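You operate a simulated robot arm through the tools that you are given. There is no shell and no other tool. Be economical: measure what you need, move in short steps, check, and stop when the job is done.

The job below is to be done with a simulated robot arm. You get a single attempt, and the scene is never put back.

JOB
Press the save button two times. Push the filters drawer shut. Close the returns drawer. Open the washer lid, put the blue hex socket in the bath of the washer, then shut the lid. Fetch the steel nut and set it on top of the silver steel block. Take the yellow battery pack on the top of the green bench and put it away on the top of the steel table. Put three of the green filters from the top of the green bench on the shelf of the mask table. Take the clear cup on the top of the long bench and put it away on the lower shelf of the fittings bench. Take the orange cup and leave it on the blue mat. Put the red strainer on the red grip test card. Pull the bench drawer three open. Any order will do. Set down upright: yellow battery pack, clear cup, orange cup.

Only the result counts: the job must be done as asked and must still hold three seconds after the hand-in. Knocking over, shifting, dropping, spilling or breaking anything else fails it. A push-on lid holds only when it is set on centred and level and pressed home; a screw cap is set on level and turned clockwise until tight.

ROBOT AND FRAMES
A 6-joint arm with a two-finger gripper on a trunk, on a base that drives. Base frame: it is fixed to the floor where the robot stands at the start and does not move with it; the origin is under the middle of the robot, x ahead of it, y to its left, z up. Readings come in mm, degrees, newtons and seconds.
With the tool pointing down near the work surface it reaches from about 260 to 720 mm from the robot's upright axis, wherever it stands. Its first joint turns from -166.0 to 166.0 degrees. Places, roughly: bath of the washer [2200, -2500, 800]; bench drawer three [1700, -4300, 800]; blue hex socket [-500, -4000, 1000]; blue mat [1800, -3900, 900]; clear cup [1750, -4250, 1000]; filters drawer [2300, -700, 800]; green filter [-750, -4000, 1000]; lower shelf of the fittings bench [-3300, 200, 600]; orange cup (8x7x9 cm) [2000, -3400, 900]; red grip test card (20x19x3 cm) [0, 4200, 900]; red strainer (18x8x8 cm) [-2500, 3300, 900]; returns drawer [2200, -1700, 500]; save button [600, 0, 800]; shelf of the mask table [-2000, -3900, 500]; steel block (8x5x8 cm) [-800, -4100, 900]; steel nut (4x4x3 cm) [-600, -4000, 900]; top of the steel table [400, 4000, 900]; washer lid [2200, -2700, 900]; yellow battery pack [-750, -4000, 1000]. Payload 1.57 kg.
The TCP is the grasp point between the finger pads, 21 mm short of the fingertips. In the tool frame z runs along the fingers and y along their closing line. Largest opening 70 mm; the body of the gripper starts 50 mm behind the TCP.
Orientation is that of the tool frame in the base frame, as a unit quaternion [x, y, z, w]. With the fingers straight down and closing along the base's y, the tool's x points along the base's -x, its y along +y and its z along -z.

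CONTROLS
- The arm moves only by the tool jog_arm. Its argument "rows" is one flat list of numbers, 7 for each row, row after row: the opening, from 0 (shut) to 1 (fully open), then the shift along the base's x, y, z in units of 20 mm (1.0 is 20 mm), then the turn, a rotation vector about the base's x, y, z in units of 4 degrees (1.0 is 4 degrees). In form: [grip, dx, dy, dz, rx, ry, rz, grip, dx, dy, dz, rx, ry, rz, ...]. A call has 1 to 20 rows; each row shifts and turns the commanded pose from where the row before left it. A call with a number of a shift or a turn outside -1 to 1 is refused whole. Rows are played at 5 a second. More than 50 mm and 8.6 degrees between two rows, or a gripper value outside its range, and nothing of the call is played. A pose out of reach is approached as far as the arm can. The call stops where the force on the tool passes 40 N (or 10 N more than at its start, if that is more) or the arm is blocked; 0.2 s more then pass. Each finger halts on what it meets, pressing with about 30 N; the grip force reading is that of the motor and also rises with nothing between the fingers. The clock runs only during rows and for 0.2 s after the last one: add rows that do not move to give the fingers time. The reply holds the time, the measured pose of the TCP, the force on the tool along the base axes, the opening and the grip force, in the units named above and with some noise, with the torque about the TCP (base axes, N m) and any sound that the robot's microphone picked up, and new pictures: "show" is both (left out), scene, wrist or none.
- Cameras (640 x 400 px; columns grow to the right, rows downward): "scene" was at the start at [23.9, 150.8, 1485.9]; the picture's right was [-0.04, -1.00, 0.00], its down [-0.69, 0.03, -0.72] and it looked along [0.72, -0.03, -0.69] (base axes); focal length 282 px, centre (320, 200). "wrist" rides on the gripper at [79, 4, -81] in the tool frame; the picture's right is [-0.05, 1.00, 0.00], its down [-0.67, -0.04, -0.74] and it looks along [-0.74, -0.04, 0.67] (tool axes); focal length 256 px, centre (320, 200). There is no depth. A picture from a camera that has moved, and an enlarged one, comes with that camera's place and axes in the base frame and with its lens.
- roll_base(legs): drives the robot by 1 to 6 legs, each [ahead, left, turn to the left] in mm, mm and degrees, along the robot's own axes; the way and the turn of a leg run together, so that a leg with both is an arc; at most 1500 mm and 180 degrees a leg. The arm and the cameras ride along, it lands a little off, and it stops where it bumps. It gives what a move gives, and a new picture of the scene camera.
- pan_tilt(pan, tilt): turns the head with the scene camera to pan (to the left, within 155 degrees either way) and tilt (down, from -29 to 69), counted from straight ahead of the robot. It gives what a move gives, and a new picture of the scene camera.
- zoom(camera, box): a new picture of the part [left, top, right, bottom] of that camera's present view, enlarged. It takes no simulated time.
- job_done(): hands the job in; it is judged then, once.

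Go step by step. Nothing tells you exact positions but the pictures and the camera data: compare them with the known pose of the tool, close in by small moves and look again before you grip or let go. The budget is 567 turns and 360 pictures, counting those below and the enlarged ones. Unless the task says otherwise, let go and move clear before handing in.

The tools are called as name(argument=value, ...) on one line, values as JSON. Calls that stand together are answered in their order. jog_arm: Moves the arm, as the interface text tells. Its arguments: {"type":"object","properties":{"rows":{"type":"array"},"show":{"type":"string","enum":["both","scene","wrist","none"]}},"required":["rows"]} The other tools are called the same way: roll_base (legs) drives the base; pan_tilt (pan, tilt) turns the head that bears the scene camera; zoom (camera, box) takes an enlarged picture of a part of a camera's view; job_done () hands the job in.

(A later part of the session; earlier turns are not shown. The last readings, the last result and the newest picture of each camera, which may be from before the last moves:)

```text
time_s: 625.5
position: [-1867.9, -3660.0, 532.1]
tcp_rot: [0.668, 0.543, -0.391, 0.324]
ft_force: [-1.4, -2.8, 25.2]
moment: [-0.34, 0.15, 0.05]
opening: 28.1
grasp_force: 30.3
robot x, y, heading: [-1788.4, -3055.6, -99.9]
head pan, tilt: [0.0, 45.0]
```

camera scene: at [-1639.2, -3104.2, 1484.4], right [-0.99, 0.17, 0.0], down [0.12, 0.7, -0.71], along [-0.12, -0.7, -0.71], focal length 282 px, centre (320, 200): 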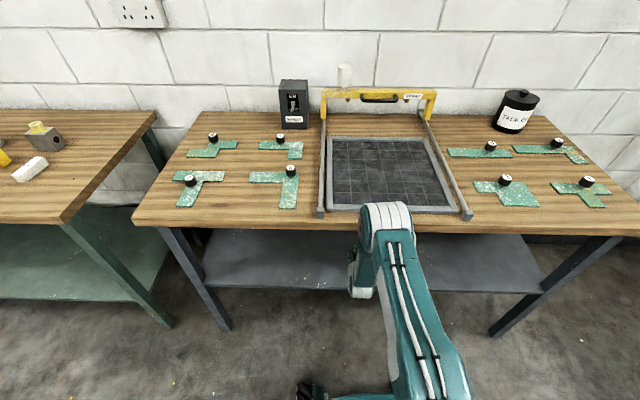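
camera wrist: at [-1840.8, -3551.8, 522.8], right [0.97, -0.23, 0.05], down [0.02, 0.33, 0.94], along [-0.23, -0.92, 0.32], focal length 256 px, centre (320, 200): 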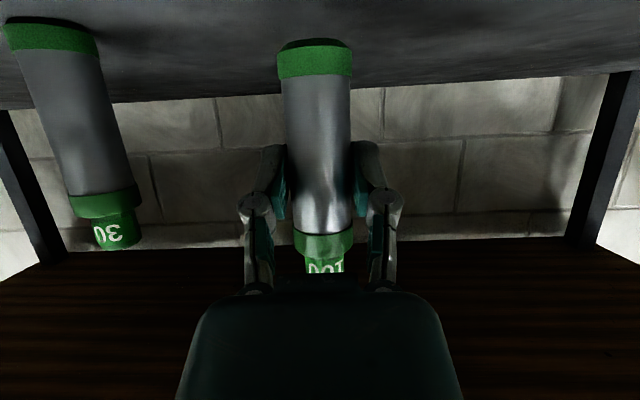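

Contact. I release, withdraw and back off.

jog_arm(rows=[0.6, 0, 0, 0, 0, 0, 0, 0.9, 0, 0, 0, 0, 0, 0, 0.9, 0, 0, 0, 0, 0, 0, 0.9, 0.08, 0.49, 0.1, 0, 0, 0, 0.9, 0.14, 0.8, 0.1, 0, 0, 0, 0.9, 0.16, 0.9, 0.2, 0, 0, 0, 0.9, 0.16, 0.9, 0.2, 0, 0, 0], show="wrist")

roll_base(legs=[[-250, 0, 0]])

jog_arm(rows=[1, 0, 0, 1, 0, 0, 0, 1, 0, 0, 1, 0, 0, 0, 1, 0, 0, 1, 0, 0, 0, 1, 0, 0, 1, 0, 0, 0, 1, 0, 0, 1, 0, 0, 0, 1, 0, 0, 1, 0, 0, 0, 1, 0, 0, 1, 0, 0, 0, 1, 0, 0, 1, 0, 0, 0, 1, 0, 0, 1, 0, 0, 0, 1, 0, 0, 1, 0, 0, 0, 1, 0, 0, 1, 0, 0, 0, 1, 0, 0, 1, 0, 0, 0, 1, 0, 0, 1, 0, 0, 0, 1, 0, 0, 1, 0, 0, 0, 1, 0, 0, 1, 0, 0, 0, 1, 0, 0, 1, 0, 0, 0, 1, 0, 0, 1, 0, 0, 0, 1, 0, 0, 1, 0, 0, 0, 1, 0, 0, 1, 0, 0, 0, 1, 0, 0, 1, 0, 0, 0], show="none")

```text
time_s: 627.1
position: [-1854.9, -3595.6, 540.3]
tcp_rot: [0.67, 0.543, -0.39, 0.321]
ft_force: [-0.4, -1.3, -0.2]
moment: [0.02, -0.04, -0.01]
opening: 63.1
grasp_force: 0.1
robot x, y, heading: [-1789.5, -3058.0, -100.0]
head pan, tilt: [0.0, 45.0]
camera wrist: at [-1829.3, -3489.9, 511.7], right [0.97, -0.23, 0.05], down [0.02, 0.33, 0.94], along [-0.23, -0.92, 0.32], focal length 256 px, centre (320, 200)
```

wrist: 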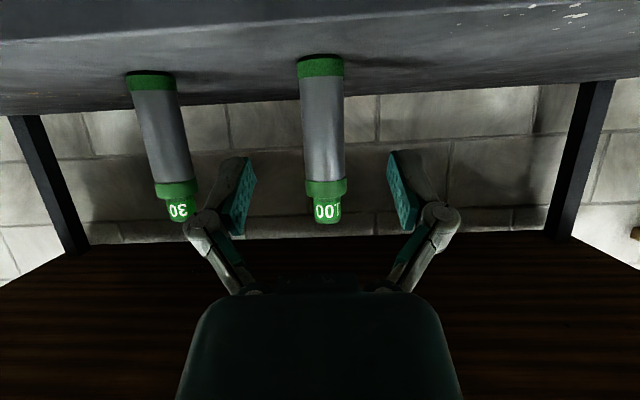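

```text
time_s: 628.9
position: [-1812.2, -3349.5, 541.0]
tcp_rot: [0.67, 0.544, -0.389, 0.322]
ft_force: [-0.2, -0.2, 0.1]
moment: [-0.01, 0.01, 0.01]
opening: 63.2
grasp_force: 0.1
robot x, y, heading: [-1746.3, -2807.6, -99.7]
head pan, tilt: [0.0, 45.0]
camera scene: at [-1596.6, -2856.8, 1484.3], right [-0.99, 0.17, 0.0], down [0.12, 0.7, -0.71], along [-0.12, -0.7, -0.71], focal length 282 px, centre (320, 200)
```

scene: 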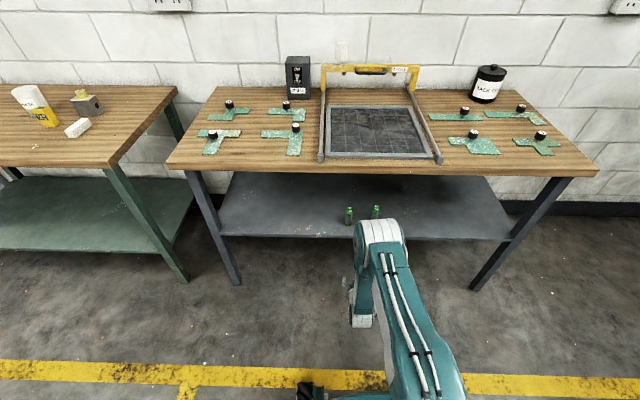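

```text
time_s: 633.1
position: [-1811.9, -3349.2, 942.0]
tcp_rot: [0.67, 0.544, -0.389, 0.322]
ft_force: [1.5, 0.1, 0.5]
moment: [-0.01, -0.02, 0.02]
opening: 69.8
grasp_force: 0.1
robot x, y, heading: [-1749.1, -2805.6, -99.9]
head pan, tilt: [0.0, 45.0]
```

Two filters stand on the shelf. Now the "60" filter at about (-418, -3967).

roll_base(legs=[[0, 1400, 0], [0, 93, -1.3], [245, 0, 0]])

jog_arm(rows=[1, 0, 0, 0.5, 0, 0, 0, 1, 0, 0, 0, 0, 0, 0, 1, 0, 0, 0, 0, 0, 0], show="wrist")

```text
time_s: 642.2
position: [-407.3, -3845.4, 942.8]
tcp_rot: [0.677, 0.533, -0.393, 0.32]
ft_force: [0.2, -0.5, -0.1]
moment: [0.0, 0.0, 0.0]
opening: 70.1
grasp_force: 0.0
robot x, y, heading: [-322.4, -3304.5, -101.1]
head pan, tilt: [0.0, 45.0]
camera scene: at [-182.2, -3357.8, 1485.3], right [-0.98, 0.2, -0.01], down [0.14, 0.69, -0.71], along [-0.13, -0.69, -0.71], focal length 282 px, centre (320, 200)
```

scene: 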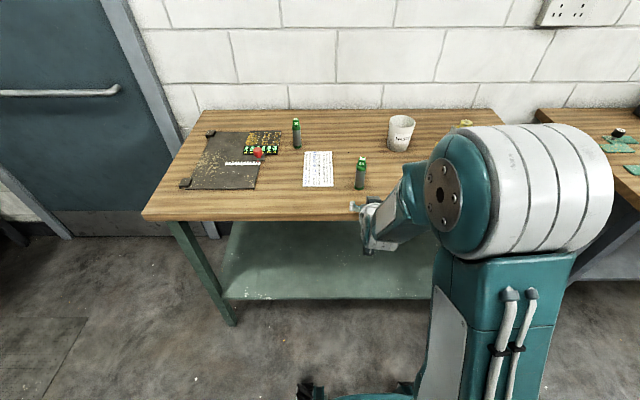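

```text
time_s: 643.0
position: [-406.1, -3847.0, 951.9]
tcp_rot: [0.678, 0.534, -0.394, 0.317]
ft_force: [-0.1, -0.6, 0.0]
moment: [-0.03, -0.02, 0.02]
opening: 69.9
grasp_force: 0.1
robot x, y, heading: [-323.8, -3304.8, -101.1]
head pan, tilt: [0.0, 45.0]
camera wrist: at [-376.0, -3740.9, 921.6], right [0.97, -0.25, 0.06], down [0.03, 0.33, 0.94], along [-0.26, -0.91, 0.32], focal length 256 px, centre (320, 200)
```

wrist: 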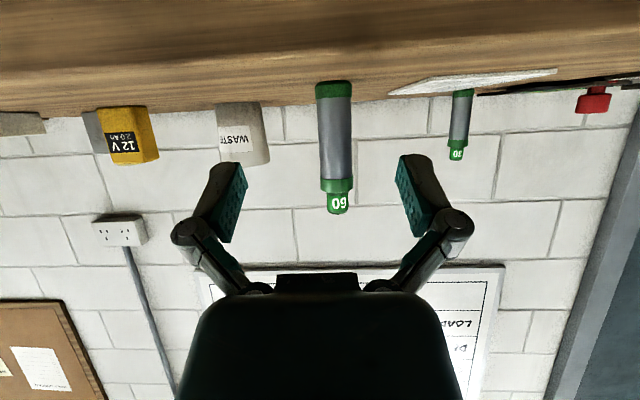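

jog_arm(rows=[1, -0.117, -0.925, 0, 0, 0, 0, 1, -0.117, -0.925, 0, 0, 0, 0, 1, -0.117, -0.925, 0, 0, 0, 0, 1, -0.117, -0.925, 0, 0, 0, 0, 1, -0.117, -0.925, 0, 0, 0, 0, 1, -0.117, -0.925, 0, 0, 0, 0, 1, 0, 0, 0, 0, 0, 0, 0.6, 0, 0, 0, 0, 0, 0, 0.2, 0, 0, 0, 0, 0, 0, 0.2, 0, 0, 0, 0, 0, 0], show="wrist")

```text
time_s: 645.2
position: [-417.5, -3958.6, 953.1]
tcp_rot: [0.677, 0.534, -0.395, 0.318]
ft_force: [0.4, 0.8, 3.8]
moment: [0.02, -0.02, 0.03]
opening: 27.9
grasp_force: 30.0
robot x, y, heading: [-323.0, -3305.9, -101.4]
head pan, tilt: [0.0, 45.0]
camera wrist: at [-387.8, -3852.5, 922.6], right [0.97, -0.25, 0.05], down [0.03, 0.33, 0.94], along [-0.26, -0.91, 0.32], focal length 256 px, centre (320, 200)
```

wrist: 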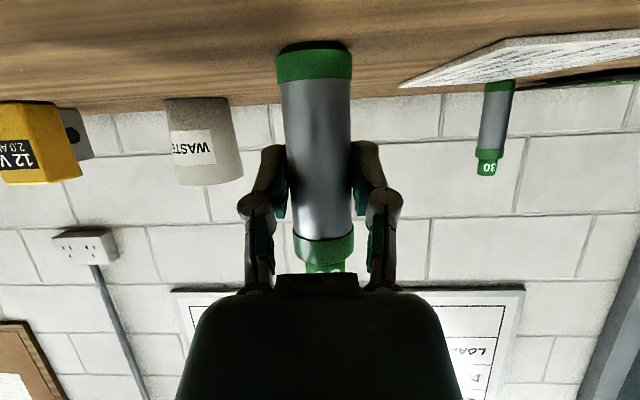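

Gripped. I carry it over to the shelf, next to the other two.

jog_arm(rows=[0.2, 0, 0, 0.5, 0, 0, 0, 0.2, 0, 0, 0.9, 0, 0, 0, 0.2, 0, 0, 0.9, 0, 0, 0], show="none")

roll_base(legs=[[-300, 0, 0], [30, -1397, 1.6]])

jog_arm(rows=[0.2, 0, 0, -1, 0, 0, 0, 0.2, 0, 0, -1, 0, 0, 0, 0.2, 0, 0, -1, 0, 0, 0, 0.2, 0, 0, -1, 0, 0, 0, 0.2, 0, 0, -1, 0, 0, 0, 0.2, 0, 0, -1, 0, 0, 0, 0.2, 0, 0, -1, 0, 0, 0, 0.2, 0, 0, -1, 0, 0, 0, 0.2, 0, 0, -1, 0, 0, 0, 0.2, 0, 0, -1, 0, 0, 0, 0.2, 0, 0, -1, 0, 0, 0, 0.2, 0, 0, -1, 0, 0, 0, 0.2, 0, 0, -1, 0, 0, 0, 0.2, 0, 0, -1, 0, 0, 0, 0.2, 0, 0, -1, 0, 0, 0, 0.2, 0, 0, -1, 0, 0, 0, 0.2, 0, 0, -1, 0, 0, 0, 0.2, 0, 0, -1, 0, 0, 0, 0.2, 0, 0, -1, 0, 0, 0, 0.2, 0, 0, -1, 0, 0, 0], show="wrist")

```text
time_s: 646.0
position: [-417.5, -3958.1, 998.1]
tcp_rot: [0.676, 0.534, -0.395, 0.318]
ft_force: [0.0, -0.4, -0.9]
moment: [0.0, 0.0, -0.01]
opening: 28.1
grasp_force: 29.7
robot x, y, heading: [-316.7, -3300.7, -101.3]
head pan, tilt: [0.0, 45.0]
```

```text
time_s: 654.6
position: [-1710.0, -3442.1, 998.6]
tcp_rot: [0.67, 0.543, -0.391, 0.322]
ft_force: [0.7, 1.1, -1.9]
moment: [0.01, -0.02, -0.02]
opening: 27.9
grasp_force: 30.0
robot x, y, heading: [-1634.9, -2787.7, -99.6]
head pan, tilt: [0.0, 45.0]
camera scene: at [-1483.5, -2837.4, 1484.2], right [-0.99, 0.17, 0.0], down [0.12, 0.7, -0.71], along [-0.12, -0.7, -0.71], focal length 282 px, centre (320, 200)
```

scene: 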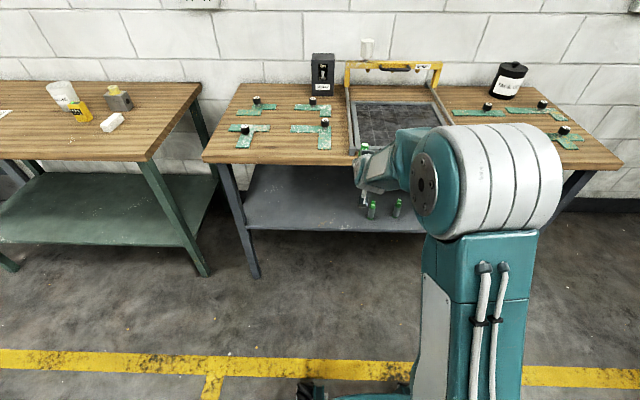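

```text
time_s: 658.8
position: [-1710.7, -3440.9, 598.8]
tcp_rot: [0.67, 0.543, -0.391, 0.322]
ft_force: [0.6, 1.0, -0.5]
moment: [-0.01, -0.01, 0.01]
opening: 28.0
grasp_force: 30.4
robot x, y, heading: [-1629.3, -2792.0, -99.8]
head pan, tilt: [0.0, 45.0]
camera wrist: at [-1684.8, -3334.8, 567.9], right [0.97, -0.23, 0.05], down [0.02, 0.33, 0.94], along [-0.23, -0.92, 0.32], focal length 256 px, centre (320, 200)
```

wrist: 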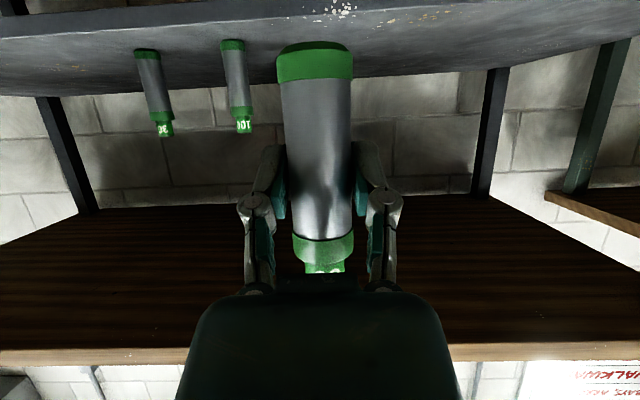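

roll_base(legs=[[245, 0, 0]])

jog_arm(rows=[0.2, 0, 0, 0, 0, 0, 0, 0.2, 0, 0, -0.8, 0, 0, 0, 0.2, 0, 0, -0.8, 0, 0, 0, 0.2, 0, 0, -0.8, 0, 0, 0, 0.2, 0, 0, -0.3, 0, 0, 0, 0.2, 0, 0, 0, 0, 0, 0], show="wrist")

jog_arm(rows=[0.2, 0, 0, -0.3, 0, 0, 0, 0.2, 0, 0, 0, 0, 0, 0], show="none")

jog_arm(rows=[0.2, 0, 0, -0.25, 0, 0, 0, 0.2, 0, 0, 0, 0, 0, 0], show="none")

```text
time_s: 660.6
position: [-1752.0, -3682.5, 597.8]
tcp_rot: [0.669, 0.544, -0.39, 0.323]
ft_force: [0.7, 1.0, -0.7]
moment: [0.0, -0.02, -0.02]
opening: 27.8
grasp_force: 30.2
robot x, y, heading: [-1678.1, -3030.2, -99.6]
head pan, tilt: [0.0, 45.0]
camera scene: at [-1525.7, -3079.6, 1484.3], right [-0.99, 0.17, 0.0], down [0.12, 0.7, -0.71], along [-0.12, -0.7, -0.71], focal length 282 px, centre (320, 200)
```

scene: 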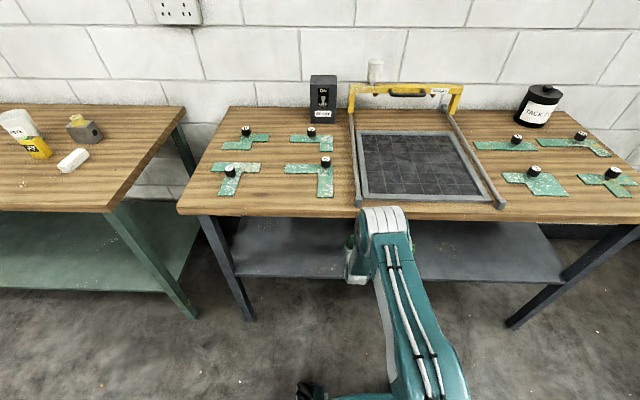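

```text
time_s: 662.0
position: [-1751.9, -3683.3, 543.8]
tcp_rot: [0.67, 0.543, -0.39, 0.322]
ft_force: [0.4, -0.7, -0.5]
moment: [0.02, 0.0, 0.0]
opening: 28.0
grasp_force: 30.5
robot x, y, heading: [-1677.9, -3026.1, -99.8]
head pan, tilt: [0.0, 45.0]
camera wrist: at [-1725.7, -3576.0, 513.9], right [0.97, -0.23, 0.05], down [0.02, 0.33, 0.94], along [-0.23, -0.92, 0.32], focal length 256 px, centre (320, 200)
```

wrist: 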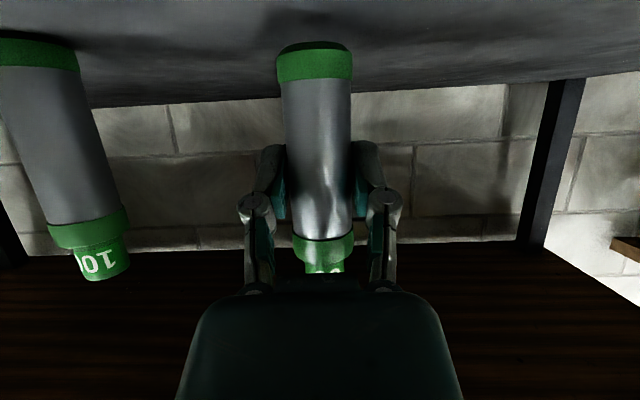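

```text
time_s: 662.6
position: [-1751.9, -3682.6, 538.5]
tcp_rot: [0.669, 0.543, -0.391, 0.323]
ft_force: [-1.2, 0.1, -0.4]
moment: [-0.02, 0.02, 0.02]
opening: 28.3
grasp_force: 30.1
robot x, y, heading: [-1676.9, -3029.9, -99.8]
head pan, tilt: [0.0, 45.0]
```

```text
time_s: 663.2
position: [-1751.1, -3681.3, 533.5]
tcp_rot: [0.67, 0.543, -0.39, 0.322]
ft_force: [0.5, 0.6, -0.5]
moment: [0.0, -0.02, 0.02]
opening: 27.8
grasp_force: 29.9
robot x, y, heading: [-1672.7, -3027.5, -99.6]
head pan, tilt: [0.0, 45.0]
```

jog_arm(rows=[0.2, 0, 0, -0.2, 0, 0, 0, 0.2, 0, 0, 0, 0, 0, 0], show="none")

jog_arm(rows=[0.2, 0, 0, -0.2, 0, 0, 0, 0.2, 0, 0, 0, 0, 0, 0], show="none")

```text
time_s: 663.8
position: [-1752.4, -3684.4, 532.5]
tcp_rot: [0.667, 0.543, -0.392, 0.326]
ft_force: [0.0, 0.8, 23.0]
moment: [0.03, 0.04, -0.02]
opening: 27.9
grasp_force: 30.5
robot x, y, heading: [-1673.0, -3029.1, -99.7]
head pan, tilt: [0.0, 45.0]
```

```text
time_s: 664.4
position: [-1750.1, -3682.9, 526.5]
tcp_rot: [0.668, 0.543, -0.391, 0.324]
ft_force: [-0.9, -8.1, 23.8]
moment: [-0.37, 0.06, 0.05]
opening: 28.2
grasp_force: 30.2
robot x, y, heading: [-1675.2, -3027.7, -99.3]
head pan, tilt: [0.0, 45.0]
```

Contact. I release, withdraw and check all three.

jog_arm(rows=[0.6, 0, 0, 0, 0, 0, 0, 0.9, 0, 0, 0, 0, 0, 0, 0.9, 0, 0, 0, 0, 0, 0, 0.9, 0.08, 0.49, 0.1, 0, 0, 0, 0.9, 0.14, 0.8, 0.1, 0, 0, 0, 0.9, 0.16, 0.9, 0.2, 0, 0, 0, 0.9, 0.16, 0.9, 0.2, 0, 0, 0], show="wrist")

roll_base(legs=[[-280, 0, 0]])

```text
time_s: 666.0
position: [-1741.0, -3620.2, 538.6]
tcp_rot: [0.669, 0.544, -0.391, 0.324]
ft_force: [-0.1, -0.7, 0.0]
moment: [0.0, -0.01, 0.02]
opening: 62.9
grasp_force: 0.0
robot x, y, heading: [-1675.4, -3029.4, -99.5]
head pan, tilt: [0.0, 45.0]
camera wrist: at [-1714.8, -3514.3, 507.9], right [0.97, -0.23, 0.05], down [0.02, 0.33, 0.94], along [-0.23, -0.92, 0.33], focal length 256 px, centre (320, 200)
```

wrist: 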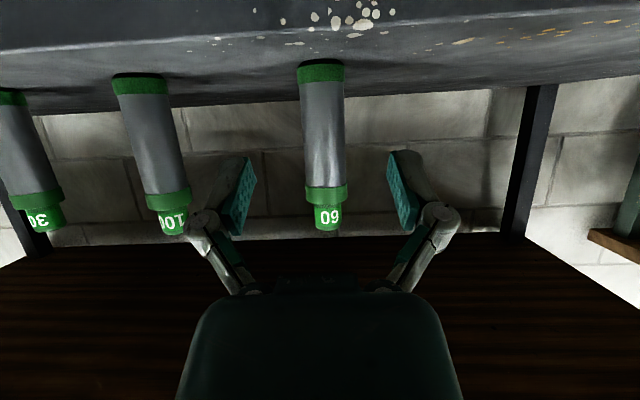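

```text
time_s: 668.0
position: [-1694.7, -3341.5, 538.4]
tcp_rot: [0.669, 0.543, -0.391, 0.322]
ft_force: [-0.5, -0.1, 0.5]
moment: [0.03, -0.02, -0.02]
opening: 63.3
grasp_force: 0.0
robot x, y, heading: [-1626.5, -2751.4, -99.6]
head pan, tilt: [0.0, 45.0]
camera scene: at [-1478.1, -2801.8, 1484.3], right [-0.99, 0.17, 0.0], down [0.12, 0.7, -0.71], along [-0.12, -0.7, -0.71], focal length 282 px, centre (320, 200)
```

scene: 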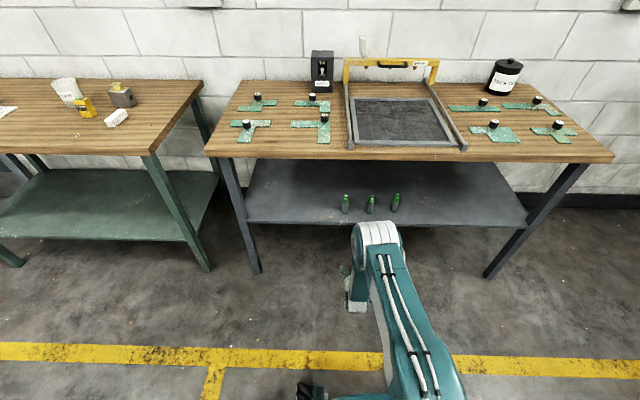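

All three filters stand on the shelf. Next the yellow battery: I raise the hand and approach it from the front, pitched.

jog_arm(rows=[1, 0, 0, 1, 0, 0, 0, 1, 0, 0, 1, 0, 0, 0, 1, 0, 0, 1, 0, 0, 0, 1, 0, 0, 1, 0, 0, 0, 1, 0, 0, 1, 0, 0, 0, 1, 0, 0, 1, 0, 0, 0, 1, 0, 0, 1, 0, 0, 0, 1, 0, 0, 1, 0, 0, 0, 1, 0, 0, 1, 0, 0, 0, 1, 0, 0, 1, 0, 0, 0, 1, 0, 0, 1, 0, 0, 0, 1, 0, 0, 1, 0, 0, 0, 1, 0, 0, 1, 0, 0, 0, 1, 0, 0, 1, 0, 0, 0, 1, 0, 0, 1, 0, 0, 0, 1, 0, 0, 1, 0, 0, 0, 1, 0, 0, 1, 0, 0, 0, 1, 0, 0, 1, 0, 0, 0, 1, 0, 0, 1, 0, 0, 0, 1, 0, 0, 1, 0, 0, 0], show="none")

roll_base(legs=[[0, 1105, -1.6], [370, 0, 0]])

jog_arm(rows=[1, 0, 0, 0.5, 0, 0, 0, 1, 0, 0, 0, 0, 0, 0, 1, 0, 0, 0, 0, 0, 0], show="wrist")

```text
time_s: 672.2
position: [-1695.7, -3342.8, 939.2]
tcp_rot: [0.669, 0.544, -0.39, 0.323]
ft_force: [0.9, -0.8, 0.8]
moment: [-0.01, 0.01, 0.03]
opening: 69.7
grasp_force: 0.0
robot x, y, heading: [-1626.2, -2750.4, -99.7]
head pan, tilt: [0.0, 45.0]
```

```text
time_s: 679.9
position: [-712.7, -3901.8, 935.7]
tcp_rot: [0.683, 0.532, -0.392, 0.31]
ft_force: [0.2, 2.6, 1.2]
moment: [0.19, -0.03, 0.09]
opening: 69.8
grasp_force: 0.0
robot x, y, heading: [-621.6, -3315.3, -102.2]
head pan, tilt: [0.0, 45.0]
stopped in leg 2: the force on the tool passed its limit at 51 N (the readings are from after the stop); the commanded pose is now the measured one
camera scene: at [-475.4, -3374.9, 1484.4], right [-0.98, 0.21, 0.0], down [0.15, 0.69, -0.71], along [-0.15, -0.69, -0.71], focal length 282 px, centre (320, 200)
```

scene: 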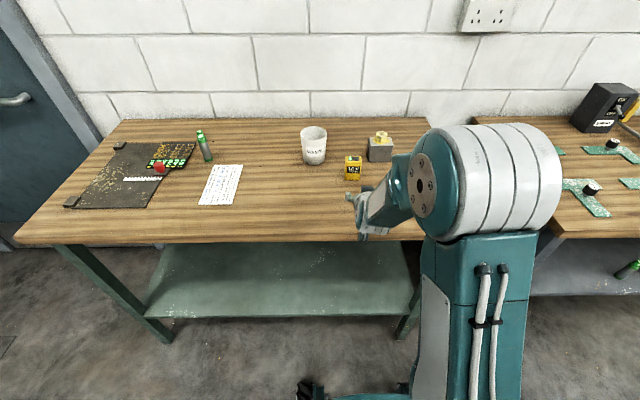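

```text
time_s: 680.7
position: [-712.8, -3903.5, 946.2]
tcp_rot: [0.683, 0.532, -0.392, 0.311]
ft_force: [-0.2, 0.0, 0.4]
moment: [0.0, 0.02, 0.01]
opening: 69.8
grasp_force: 0.1
robot x, y, heading: [-622.7, -3321.7, -102.0]
head pan, tilt: [0.0, 45.0]
camera wrist: at [-682.2, -3797.7, 916.3], right [0.96, -0.27, 0.05], down [0.04, 0.31, 0.95], along [-0.27, -0.91, 0.31], focal length 256 px, centre (320, 200)
```

wrist: 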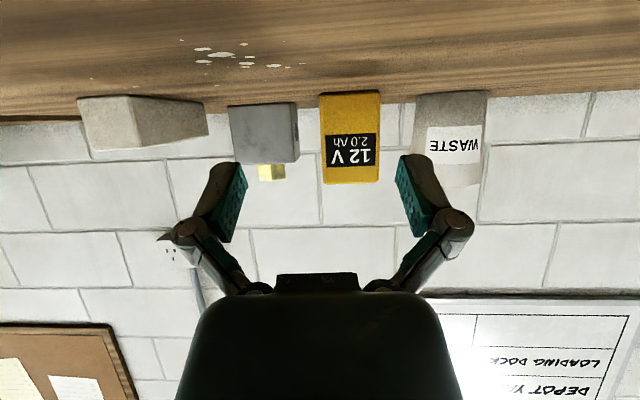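

The camera housing grazed the bench edge (hand too low); nothing looks disturbed. I raise to z ≈ 957, align with the battery and advance.

jog_arm(rows=[1, 0, 0, 0.6, 0, 0, 0, 1, 0.75, -0.16, 0, 0, 0, 0, 1, -0.19, -0.93, 0, 0, 0, 0, 1, -0.19, -0.93, 0, 0, 0, 0, 1, -0.19, -0.93, 0, 0, 0, 0, 1, 0, 0, 0, 0, 0, 0], show="wrist")

```text
time_s: 682.1
position: [-709.3, -3962.2, 957.5]
tcp_rot: [0.684, 0.531, -0.393, 0.31]
ft_force: [0.0, 0.4, 0.0]
moment: [-0.01, 0.01, 0.01]
opening: 70.3
grasp_force: 0.0
robot x, y, heading: [-619.8, -3320.5, -101.9]
head pan, tilt: [0.0, 45.0]
camera wrist: at [-678.4, -3857.1, 928.4], right [0.96, -0.27, 0.05], down [0.04, 0.31, 0.95], along [-0.27, -0.91, 0.31], focal length 256 px, centre (320, 200)
```

wrist: 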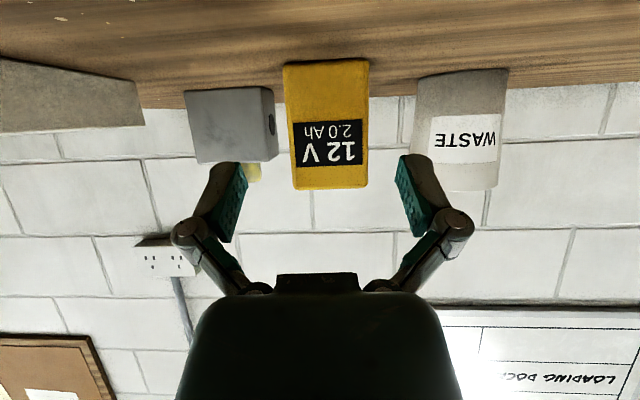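

jog_arm(rows=[1, -0.1, -0.83, -0.1, 0, 0, 0, 1, -0.15, -0.83, -0.1, 0, 0, 0, 1, -0.15, -0.83, 0, 0, 0, 0, 1, 0, 0, 0, 0, 0, 0, 0.8, 0, 0, 0, 0, 0, 0, 0.5, 0, 0, 0, 0, 0, 0, 0.4, 0, 0, 0, 0, 0, 0], show="wrist")

```text
time_s: 683.7
position: [-717.6, -4012.8, 954.8]
tcp_rot: [0.682, 0.531, -0.394, 0.311]
ft_force: [1.7, 0.9, 2.4]
moment: [0.04, 0.09, -0.05]
opening: 47.6
grasp_force: 29.8
robot x, y, heading: [-624.0, -3318.0, -102.1]
head pan, tilt: [0.0, 45.0]
camera wrist: at [-686.0, -3906.7, 924.6], right [0.96, -0.27, 0.05], down [0.04, 0.32, 0.95], along [-0.27, -0.91, 0.31], focal length 256 px, centre (320, 200)
```

wrist: 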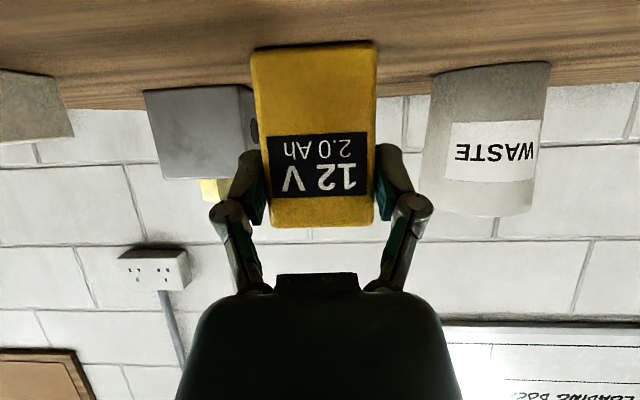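

Battery gripped. I lift it and back away.

jog_arm(rows=[0.4, 0, 0, 0.4, 0, 0, 0, 0.4, 0, 0, 0.8, 0, 0, 0, 0.4, 0, 0, 0.9, 0, 0, 0, 0.4, 0, 0, 0.9, 0, 0, 0], show="wrist")

roll_base(legs=[[-500, 0, 0]])

```text
time_s: 684.7
position: [-716.4, -4012.9, 1014.1]
tcp_rot: [0.682, 0.533, -0.393, 0.311]
ft_force: [0.2, -0.1, -2.7]
moment: [-0.02, -0.02, 0.02]
opening: 47.7
grasp_force: 29.8
robot x, y, heading: [-621.9, -3316.8, -102.2]
head pan, tilt: [0.0, 45.0]
camera wrist: at [-686.4, -3907.1, 984.3], right [0.96, -0.27, 0.05], down [0.04, 0.31, 0.95], along [-0.27, -0.91, 0.31], focal length 256 px, centre (320, 200)
```

wrist: 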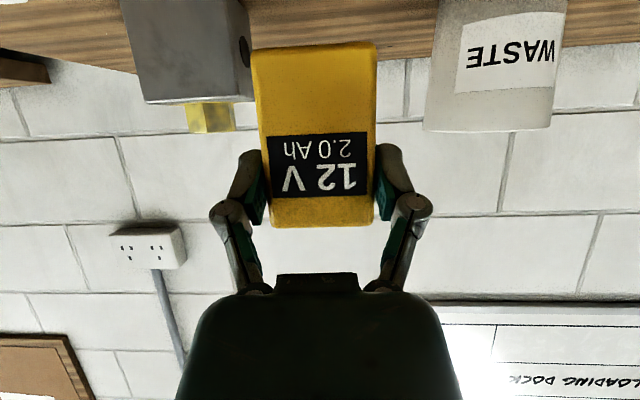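

```text
time_s: 687.6
position: [-611.2, -3522.9, 1013.1]
tcp_rot: [0.682, 0.532, -0.393, 0.311]
ft_force: [-1.0, 0.2, -2.2]
moment: [0.03, -0.01, -0.05]
opening: 47.4
grasp_force: 29.9
robot x, y, heading: [-518.1, -2824.5, -102.1]
head pan, tilt: [0.0, 45.0]
camera scene: at [-370.3, -2886.1, 1484.3], right [-0.98, 0.21, 0.0], down [0.15, 0.69, -0.71], along [-0.15, -0.69, -0.71], focal length 282 px, centre (320, 200)
```

scene: 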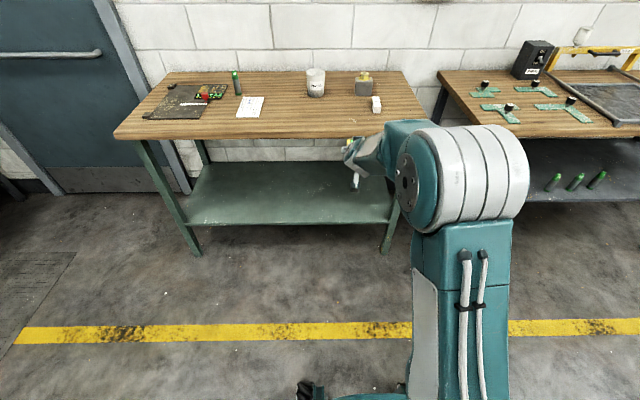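

The battery is held; filters still stand. I turn north and drive along the aisle at x ≈ -650 toward the steel table.

roll_base(legs=[[0, 0, -84], [0, 0, -83.9], [1300, 132, 0], [1400, 0, 0]])

pan_tilt(pan=0, tilt=30)

```text
time_s: 707.8
position: [-791.0, 538.5, 1014.9]
tcp_rot: [0.612, -0.612, -0.357, -0.351]
ft_force: [0.8, 0.3, -2.5]
moment: [-0.06, 0.02, 0.07]
opening: 47.7
grasp_force: 30.1
robot x, y, heading: [-717.2, -158.3, 92.1]
head pan, tilt: [0.0, 45.0]
camera scene: at [-868.6, -140.6, 1484.3], right [1.0, 0.04, 0.0], down [0.03, -0.71, -0.71], along [-0.02, 0.71, -0.71], focal length 282 px, centre (320, 200)
```

scene: 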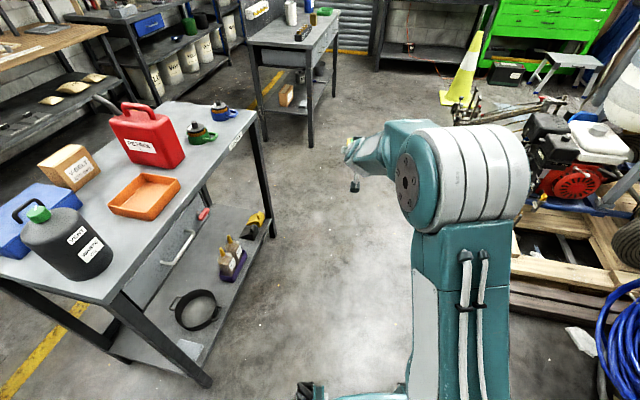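

```text
time_s: 708.5
position: [-791.6, 536.3, 1013.5]
tcp_rot: [0.612, -0.612, -0.357, -0.352]
ft_force: [-0.3, 0.0, -1.4]
moment: [-0.01, 0.02, -0.03]
opening: 47.7
grasp_force: 30.1
robot x, y, heading: [-710.2, -159.8, 92.2]
head pan, tilt: [0.0, 30.0]
camera scene: at [-868.9, -131.5, 1506.9], right [1.0, 0.04, 0.0], down [0.02, -0.5, -0.86], along [-0.03, 0.86, -0.5], focal length 282 px, centre (320, 200)
```

scene: 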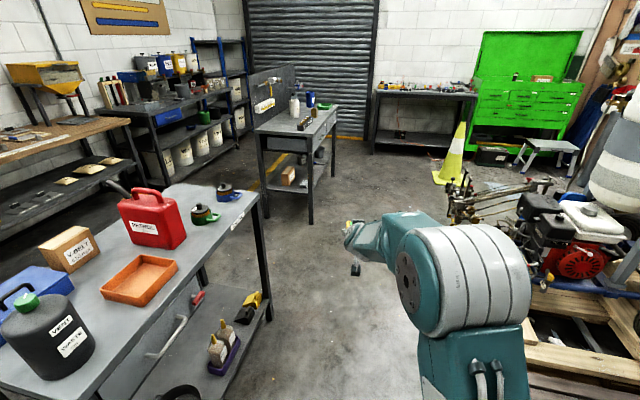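

The aisle is clear. I continue north toward the steel table beside the shutter.

roll_base(legs=[[1450, -150, -2.2], [1350, -250, 0]])

pan_tilt(pan=-25, tilt=25)

```text
time_s: 722.3
position: [-401.5, 3361.8, 1014.0]
tcp_rot: [-0.601, 0.622, 0.351, 0.359]
ft_force: [-0.3, 0.5, -2.2]
moment: [0.01, 0.03, 0.02]
opening: 47.7
grasp_force: 30.4
robot x, y, heading: [-347.3, 2665.1, 89.9]
head pan, tilt: [0.0, 30.0]
camera scene: at [-501.7, 2697.1, 1506.9], right [1.0, 0.0, 0.0], down [0.0, -0.5, -0.87], along [0.0, 0.87, -0.5], focal length 282 px, centre (320, 200)
```

scene: 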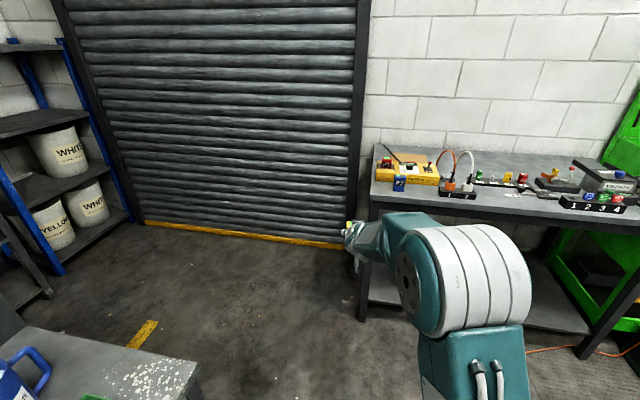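

```text
time_s: 723.2
position: [-399.0, 3362.5, 1012.7]
tcp_rot: [-0.601, 0.622, 0.351, 0.358]
ft_force: [-0.2, 0.0, -1.6]
moment: [-0.01, 0.01, 0.03]
opening: 47.3
grasp_force: 30.3
robot x, y, heading: [-347.3, 2667.9, 90.2]
head pan, tilt: [-25.0, 25.0]
camera scene: at [-462.7, 2690.2, 1514.9], right [0.91, -0.42, 0.0], down [-0.18, -0.38, -0.91], along [0.38, 0.82, -0.42], focal length 282 px, centre (320, 200)
```

scene: 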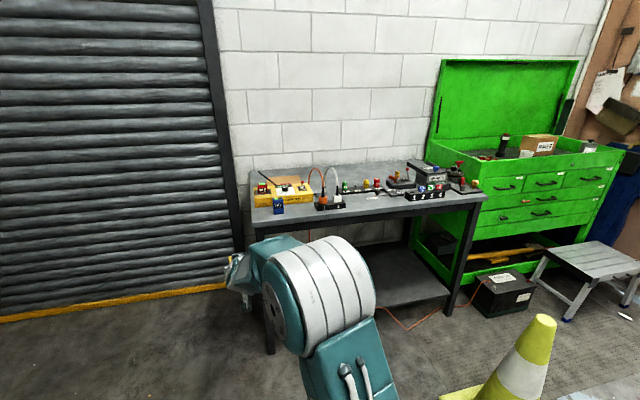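

zoom(camera="scene", box=[240, 140, 500, 240])

```text
2.46 times, centred on (370, 190) of scene
camera zoom: at [-462.7, 2690.2, 1514.9], right [0.91, -0.42, 0.0], down [-0.18, -0.38, -0.91], along [0.38, 0.82, -0.42], focal length 693 px, centre (197, 225)
```

zoom: 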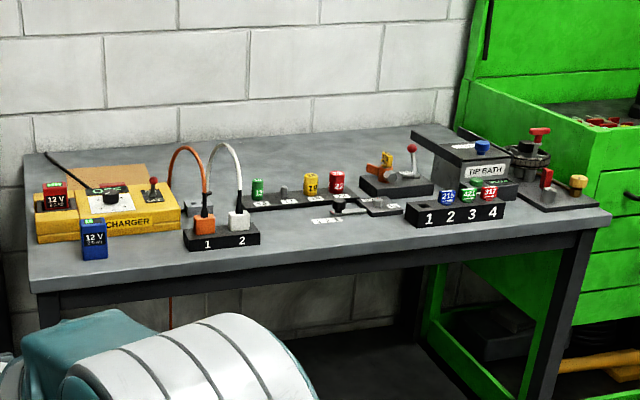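

The steel table has a free strip in front between the "1 2" block and the "1 2 3 4" block, about (325, 3712). I turn square to it (≈79°) and drive up, keeping clear of the cone.

roll_base(legs=[[0, 0, -11], [0, -361, 0], [300, 0, 0]])

pan_tilt(pan=0, tilt=40)

jog_arm(rows=[0.4, 0, 0, 0, 0, 0, 0], show="wrist")

```text
time_s: 727.9
position: [142.8, 3587.8, 1013.9]
tcp_rot: [-0.539, 0.677, 0.315, 0.39]
ft_force: [0.4, -0.6, -3.3]
moment: [0.0, 0.01, -0.01]
opening: 47.5
grasp_force: 29.8
robot x, y, heading: [63.8, 2892.6, 79.2]
head pan, tilt: [-25.0, 25.0]
camera scene: at [-45.3, 2939.9, 1514.9], right [0.81, -0.59, 0.0], down [-0.25, -0.34, -0.91], along [0.53, 0.73, -0.42], focal length 282 px, centre (320, 200)
```

scene: 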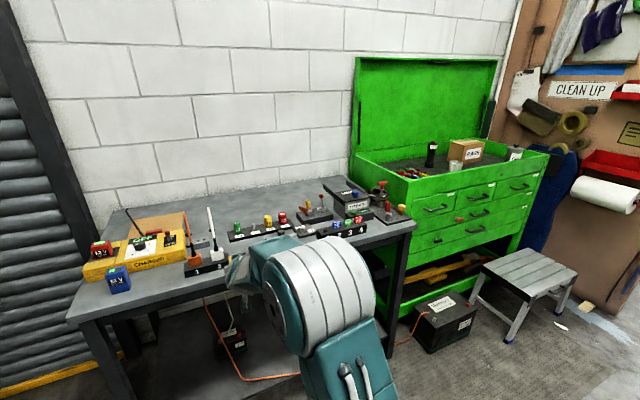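

```text
time_s: 728.8
position: [144.6, 3586.1, 1014.4]
tcp_rot: [-0.539, 0.677, 0.316, 0.39]
ft_force: [-0.6, 0.1, -2.0]
moment: [-0.04, 0.04, 0.01]
opening: 47.4
grasp_force: 29.8
robot x, y, heading: [63.0, 2896.7, 78.9]
head pan, tilt: [0.0, 40.0]
camera scene: at [-83.0, 2948.7, 1491.6], right [0.98, -0.19, 0.0], down [-0.12, -0.63, -0.77], along [0.15, 0.75, -0.64], focal length 282 px, centre (320, 200)
```

scene: 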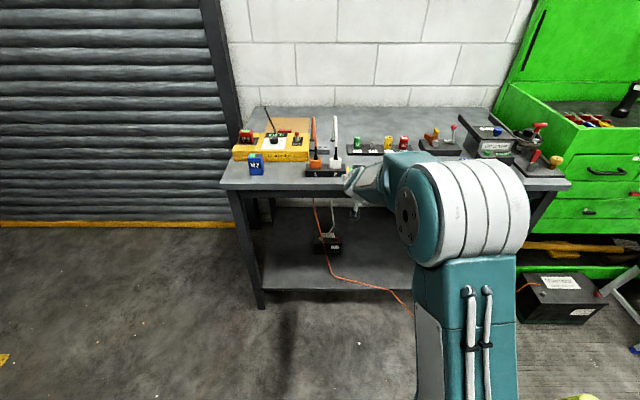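

```text
time_s: 729.2
position: [144.1, 3586.6, 1014.9]
tcp_rot: [-0.538, 0.677, 0.315, 0.39]
ft_force: [0.4, -0.3, -2.3]
moment: [-0.03, 0.03, -0.01]
opening: 47.7
grasp_force: 29.7
robot x, y, heading: [64.9, 2894.5, 79.0]
head pan, tilt: [0.0, 40.0]
camera wrist: at [115.0, 3480.4, 986.1], right [-0.97, 0.25, 0.05], down [-0.03, -0.32, 0.95], along [0.25, 0.92, 0.31], focal length 256 px, centre (320, 200)
```

wrist: 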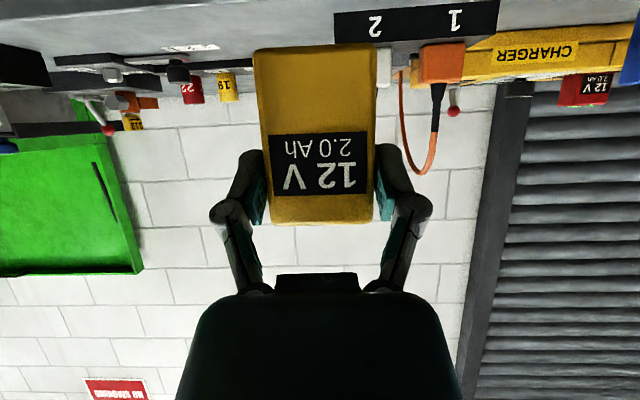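

I move the hand 154 mm to the right, opposite the free strip, and look.

jog_arm(rows=[0.4, 0.945, -0.184, 0, 0, 0, 0, 0.4, 0.945, -0.184, 0, 0, 0, 0, 0.4, 0.945, -0.184, 0, 0, 0, 0, 0.4, 0.945, -0.184, 0, 0, 0, 0, 0.4, 0.945, -0.184, 0, 0, 0, 0, 0.4, 0.945, -0.184, 0, 0, 0, 0, 0.4, 0.945, -0.184, 0, 0, 0, 0, 0.4, 0.945, -0.184, 0, 0, 0, 0, 0.4, 0, 0, 0, 0, 0, 0], show="wrist")

```text
time_s: 731.2
position: [296.9, 3556.6, 1014.4]
tcp_rot: [-0.538, 0.677, 0.316, 0.39]
ft_force: [0.2, 0.7, -2.4]
moment: [-0.01, 0.01, 0.01]
opening: 47.7
grasp_force: 30.1
robot x, y, heading: [64.7, 2892.6, 79.2]
head pan, tilt: [0.0, 40.0]
camera wrist: at [267.5, 3449.8, 985.8], right [-0.97, 0.25, 0.05], down [-0.03, -0.32, 0.95], along [0.25, 0.92, 0.31], focal length 256 px, centre (320, 200)
```

wrist: 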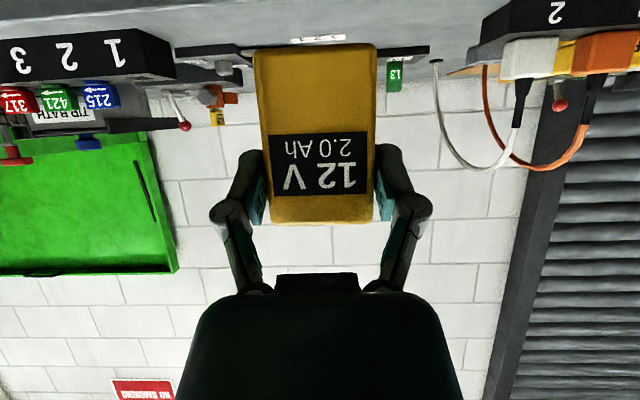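

Well placed between the blocks. I drive 153 mm forward and lower.

roll_base(legs=[[153, 0, 0]])

jog_arm(rows=[0.4, 0, 0, 0, 0, 0, 0, 0.4, 0, 0, -0.9, 0, 0, 0, 0.4, 0, 0, -0.9, 0, 0, 0, 0.4, 0, 0, -0.4, 0, 0, 0, 0.4, 0, 0, 0, 0, 0, 0], show="wrist")

```text
time_s: 732.6
position: [324.1, 3706.6, 1015.5]
tcp_rot: [-0.538, 0.677, 0.315, 0.39]
ft_force: [-0.5, -0.5, -2.0]
moment: [-0.03, 0.02, -0.02]
opening: 47.8
grasp_force: 30.2
robot x, y, heading: [93.4, 3042.9, 78.9]
head pan, tilt: [0.0, 40.0]
camera scene: at [-52.9, 3098.4, 1491.7], right [0.98, -0.19, 0.0], down [-0.12, -0.63, -0.77], along [0.15, 0.75, -0.64], focal length 282 px, centre (320, 200)
```

scene: 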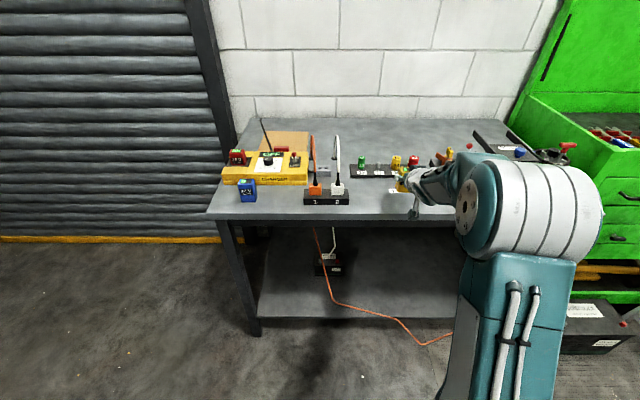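

```text
time_s: 733.8
position: [325.5, 3706.0, 972.4]
tcp_rot: [-0.539, 0.677, 0.316, 0.39]
ft_force: [0.0, -0.3, -2.1]
moment: [-0.01, 0.0, 0.01]
opening: 47.4
grasp_force: 30.9
robot x, y, heading: [89.4, 3042.4, 79.0]
head pan, tilt: [0.0, 40.0]
camera wrist: at [296.4, 3599.4, 942.4], right [-0.97, 0.25, 0.05], down [-0.03, -0.32, 0.95], along [0.25, 0.92, 0.31], focal length 256 px, centre (320, 200)
```

wrist: 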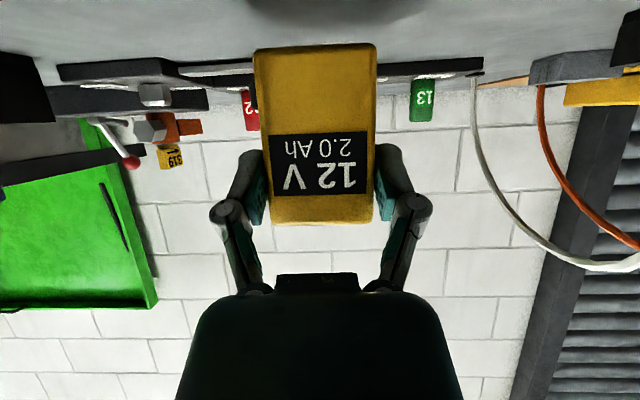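

jog_arm(rows=[0.4, 0, 0, -0.4, 0, 0, 0, 0.4, 0, 0, -0.3, 0, 0, 0, 0.4, 0, 0, 0, 0, 0, 0], show="none")

jog_arm(rows=[0.4, 0, 0, -0.25, 0, 0, 0, 0.4, 0, 0, 0, 0, 0, 0], show="none")

jog_arm(rows=[0.4, 0, 0, -0.2, 0, 0, 0, 0.4, 0, 0, 0, 0, 0, 0], show="none")

```text
time_s: 734.6
position: [325.2, 3706.1, 957.1]
tcp_rot: [-0.538, 0.677, 0.316, 0.391]
ft_force: [-0.2, 0.3, -2.7]
moment: [-0.03, 0.02, 0.0]
opening: 47.5
grasp_force: 30.4
robot x, y, heading: [93.1, 3041.6, 79.2]
head pan, tilt: [0.0, 40.0]
```

```text
time_s: 735.2
position: [325.1, 3705.8, 955.5]
tcp_rot: [-0.537, 0.677, 0.316, 0.392]
ft_force: [0.9, -1.2, 5.0]
moment: [-0.11, -0.15, 0.0]
opening: 47.6
grasp_force: 30.2
robot x, y, heading: [90.2, 3043.8, 79.2]
head pan, tilt: [0.0, 40.0]
```

```text
time_s: 735.8
position: [324.8, 3705.5, 951.3]
tcp_rot: [-0.537, 0.675, 0.318, 0.393]
ft_force: [1.3, 3.7, 24.7]
moment: [0.4, -0.18, 0.01]
opening: 48.0
grasp_force: 30.6
robot x, y, heading: [93.2, 3046.5, 79.3]
head pan, tilt: [0.0, 40.0]
```

Contact. I release, and withdraw straight back.

jog_arm(rows=[0.6, 0, 0, 0.1, 0, 0, 0, 0.9, 0, 0, 0, 0, 0, 0, 1, 0, 0, 0, 0, 0, 0, 1, 0, 0, 0.3, 0, 0, 0, 1, -0.1, -0.49, 0.2, 0, 0, 0, 1, -0.16, -0.8, 0.2, 0, 0, 0, 1, -0.18, -0.9, 0.2, 0, 0, 0, 1, -0.18, -0.9, 0.2, 0, 0, 0, 1, -0.18, -0.9, 0.2, 0, 0, 0], show="wrist")

roll_base(legs=[[-250, 0, 0]])

```text
time_s: 737.8
position: [308.3, 3626.3, 976.3]
tcp_rot: [-0.539, 0.677, 0.316, 0.389]
ft_force: [0.0, 0.1, 0.5]
moment: [0.02, 0.04, 0.0]
opening: 69.8
grasp_force: 0.1
robot x, y, heading: [88.0, 3045.1, 78.8]
head pan, tilt: [0.0, 40.0]
camera wrist: at [279.7, 3518.8, 947.2], right [-0.97, 0.25, 0.05], down [-0.03, -0.32, 0.95], along [0.25, 0.92, 0.31], focal length 256 px, centre (320, 200)
```

wrist: 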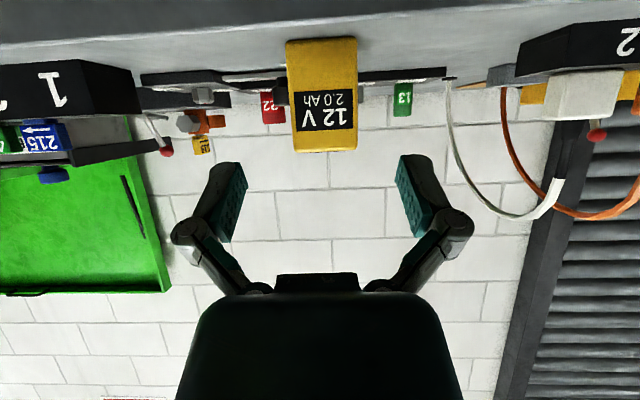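

```text
time_s: 739.6
position: [260.5, 3380.3, 977.1]
tcp_rot: [-0.539, 0.677, 0.316, 0.389]
ft_force: [0.6, 0.3, 0.7]
moment: [0.0, 0.01, 0.04]
opening: 70.1
grasp_force: 0.2
robot x, y, heading: [48.9, 2800.8, 79.3]
head pan, tilt: [0.0, 40.0]
camera scene: at [-100.2, 2853.8, 1491.7], right [0.98, -0.19, 0.0], down [-0.12, -0.63, -0.77], along [0.15, 0.75, -0.64], focal length 282 px, centre (320, 200)
```

scene: 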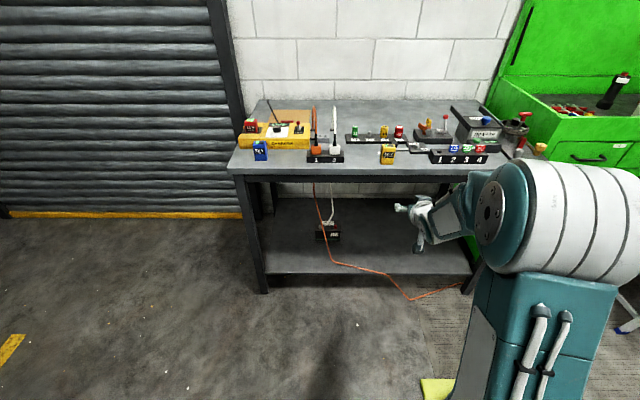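

The battery stands on the steel table. I zoom in to find the red grip test card.

zoom(camera="scene", box=[220, 80, 420, 180])

```text
3.20 times, centred on (320, 130) of scene
camera zoom: at [-100.2, 2853.8, 1491.7], right [0.98, -0.19, 0.0], down [-0.12, -0.63, -0.77], along [0.15, 0.75, -0.64], focal length 901 px, centre (320, 424)
```

zoom: 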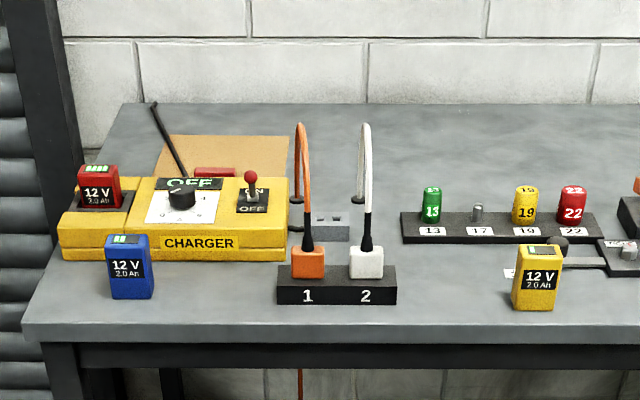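

The card is the board with the red bar behind the charger, centred near (26, 4223), only about 215 mm from the table's left end, so I'll place the strainer from that side. First I bring the hand back to the home pose.

jog_arm(rows=[0, -0.56, -0.68, -0.93, 0, 0, 0, 0, -0.56, -0.68, -0.93, 0, 0, 0, 0, -0.56, -0.68, -0.93, 0, 0, 0, 0, -0.56, -0.68, -0.93, 0, 0, 0, 0, -0.56, -0.68, -0.93, 0, 0, 0, 0, -0.56, -0.68, -0.93, 0, 0, 0, 0, -0.56, -0.68, -0.93, 0, 0, 0, 0, -0.56, -0.68, -0.93, 0, 0, 0, 0, -0.56, -0.68, -0.93, 0, 0, 0, 0, -0.56, -0.68, -0.93, 0, 0, 0], show="none")

```text
time_s: 741.8
position: [149.2, 3243.8, 790.9]
tcp_rot: [-0.537, 0.677, 0.315, 0.391]
ft_force: [-0.5, 0.2, -0.2]
moment: [-0.01, 0.0, 0.01]
opening: 0.0
grasp_force: 28.8
robot x, y, heading: [45.7, 2802.9, 78.9]
head pan, tilt: [0.0, 40.0]
```

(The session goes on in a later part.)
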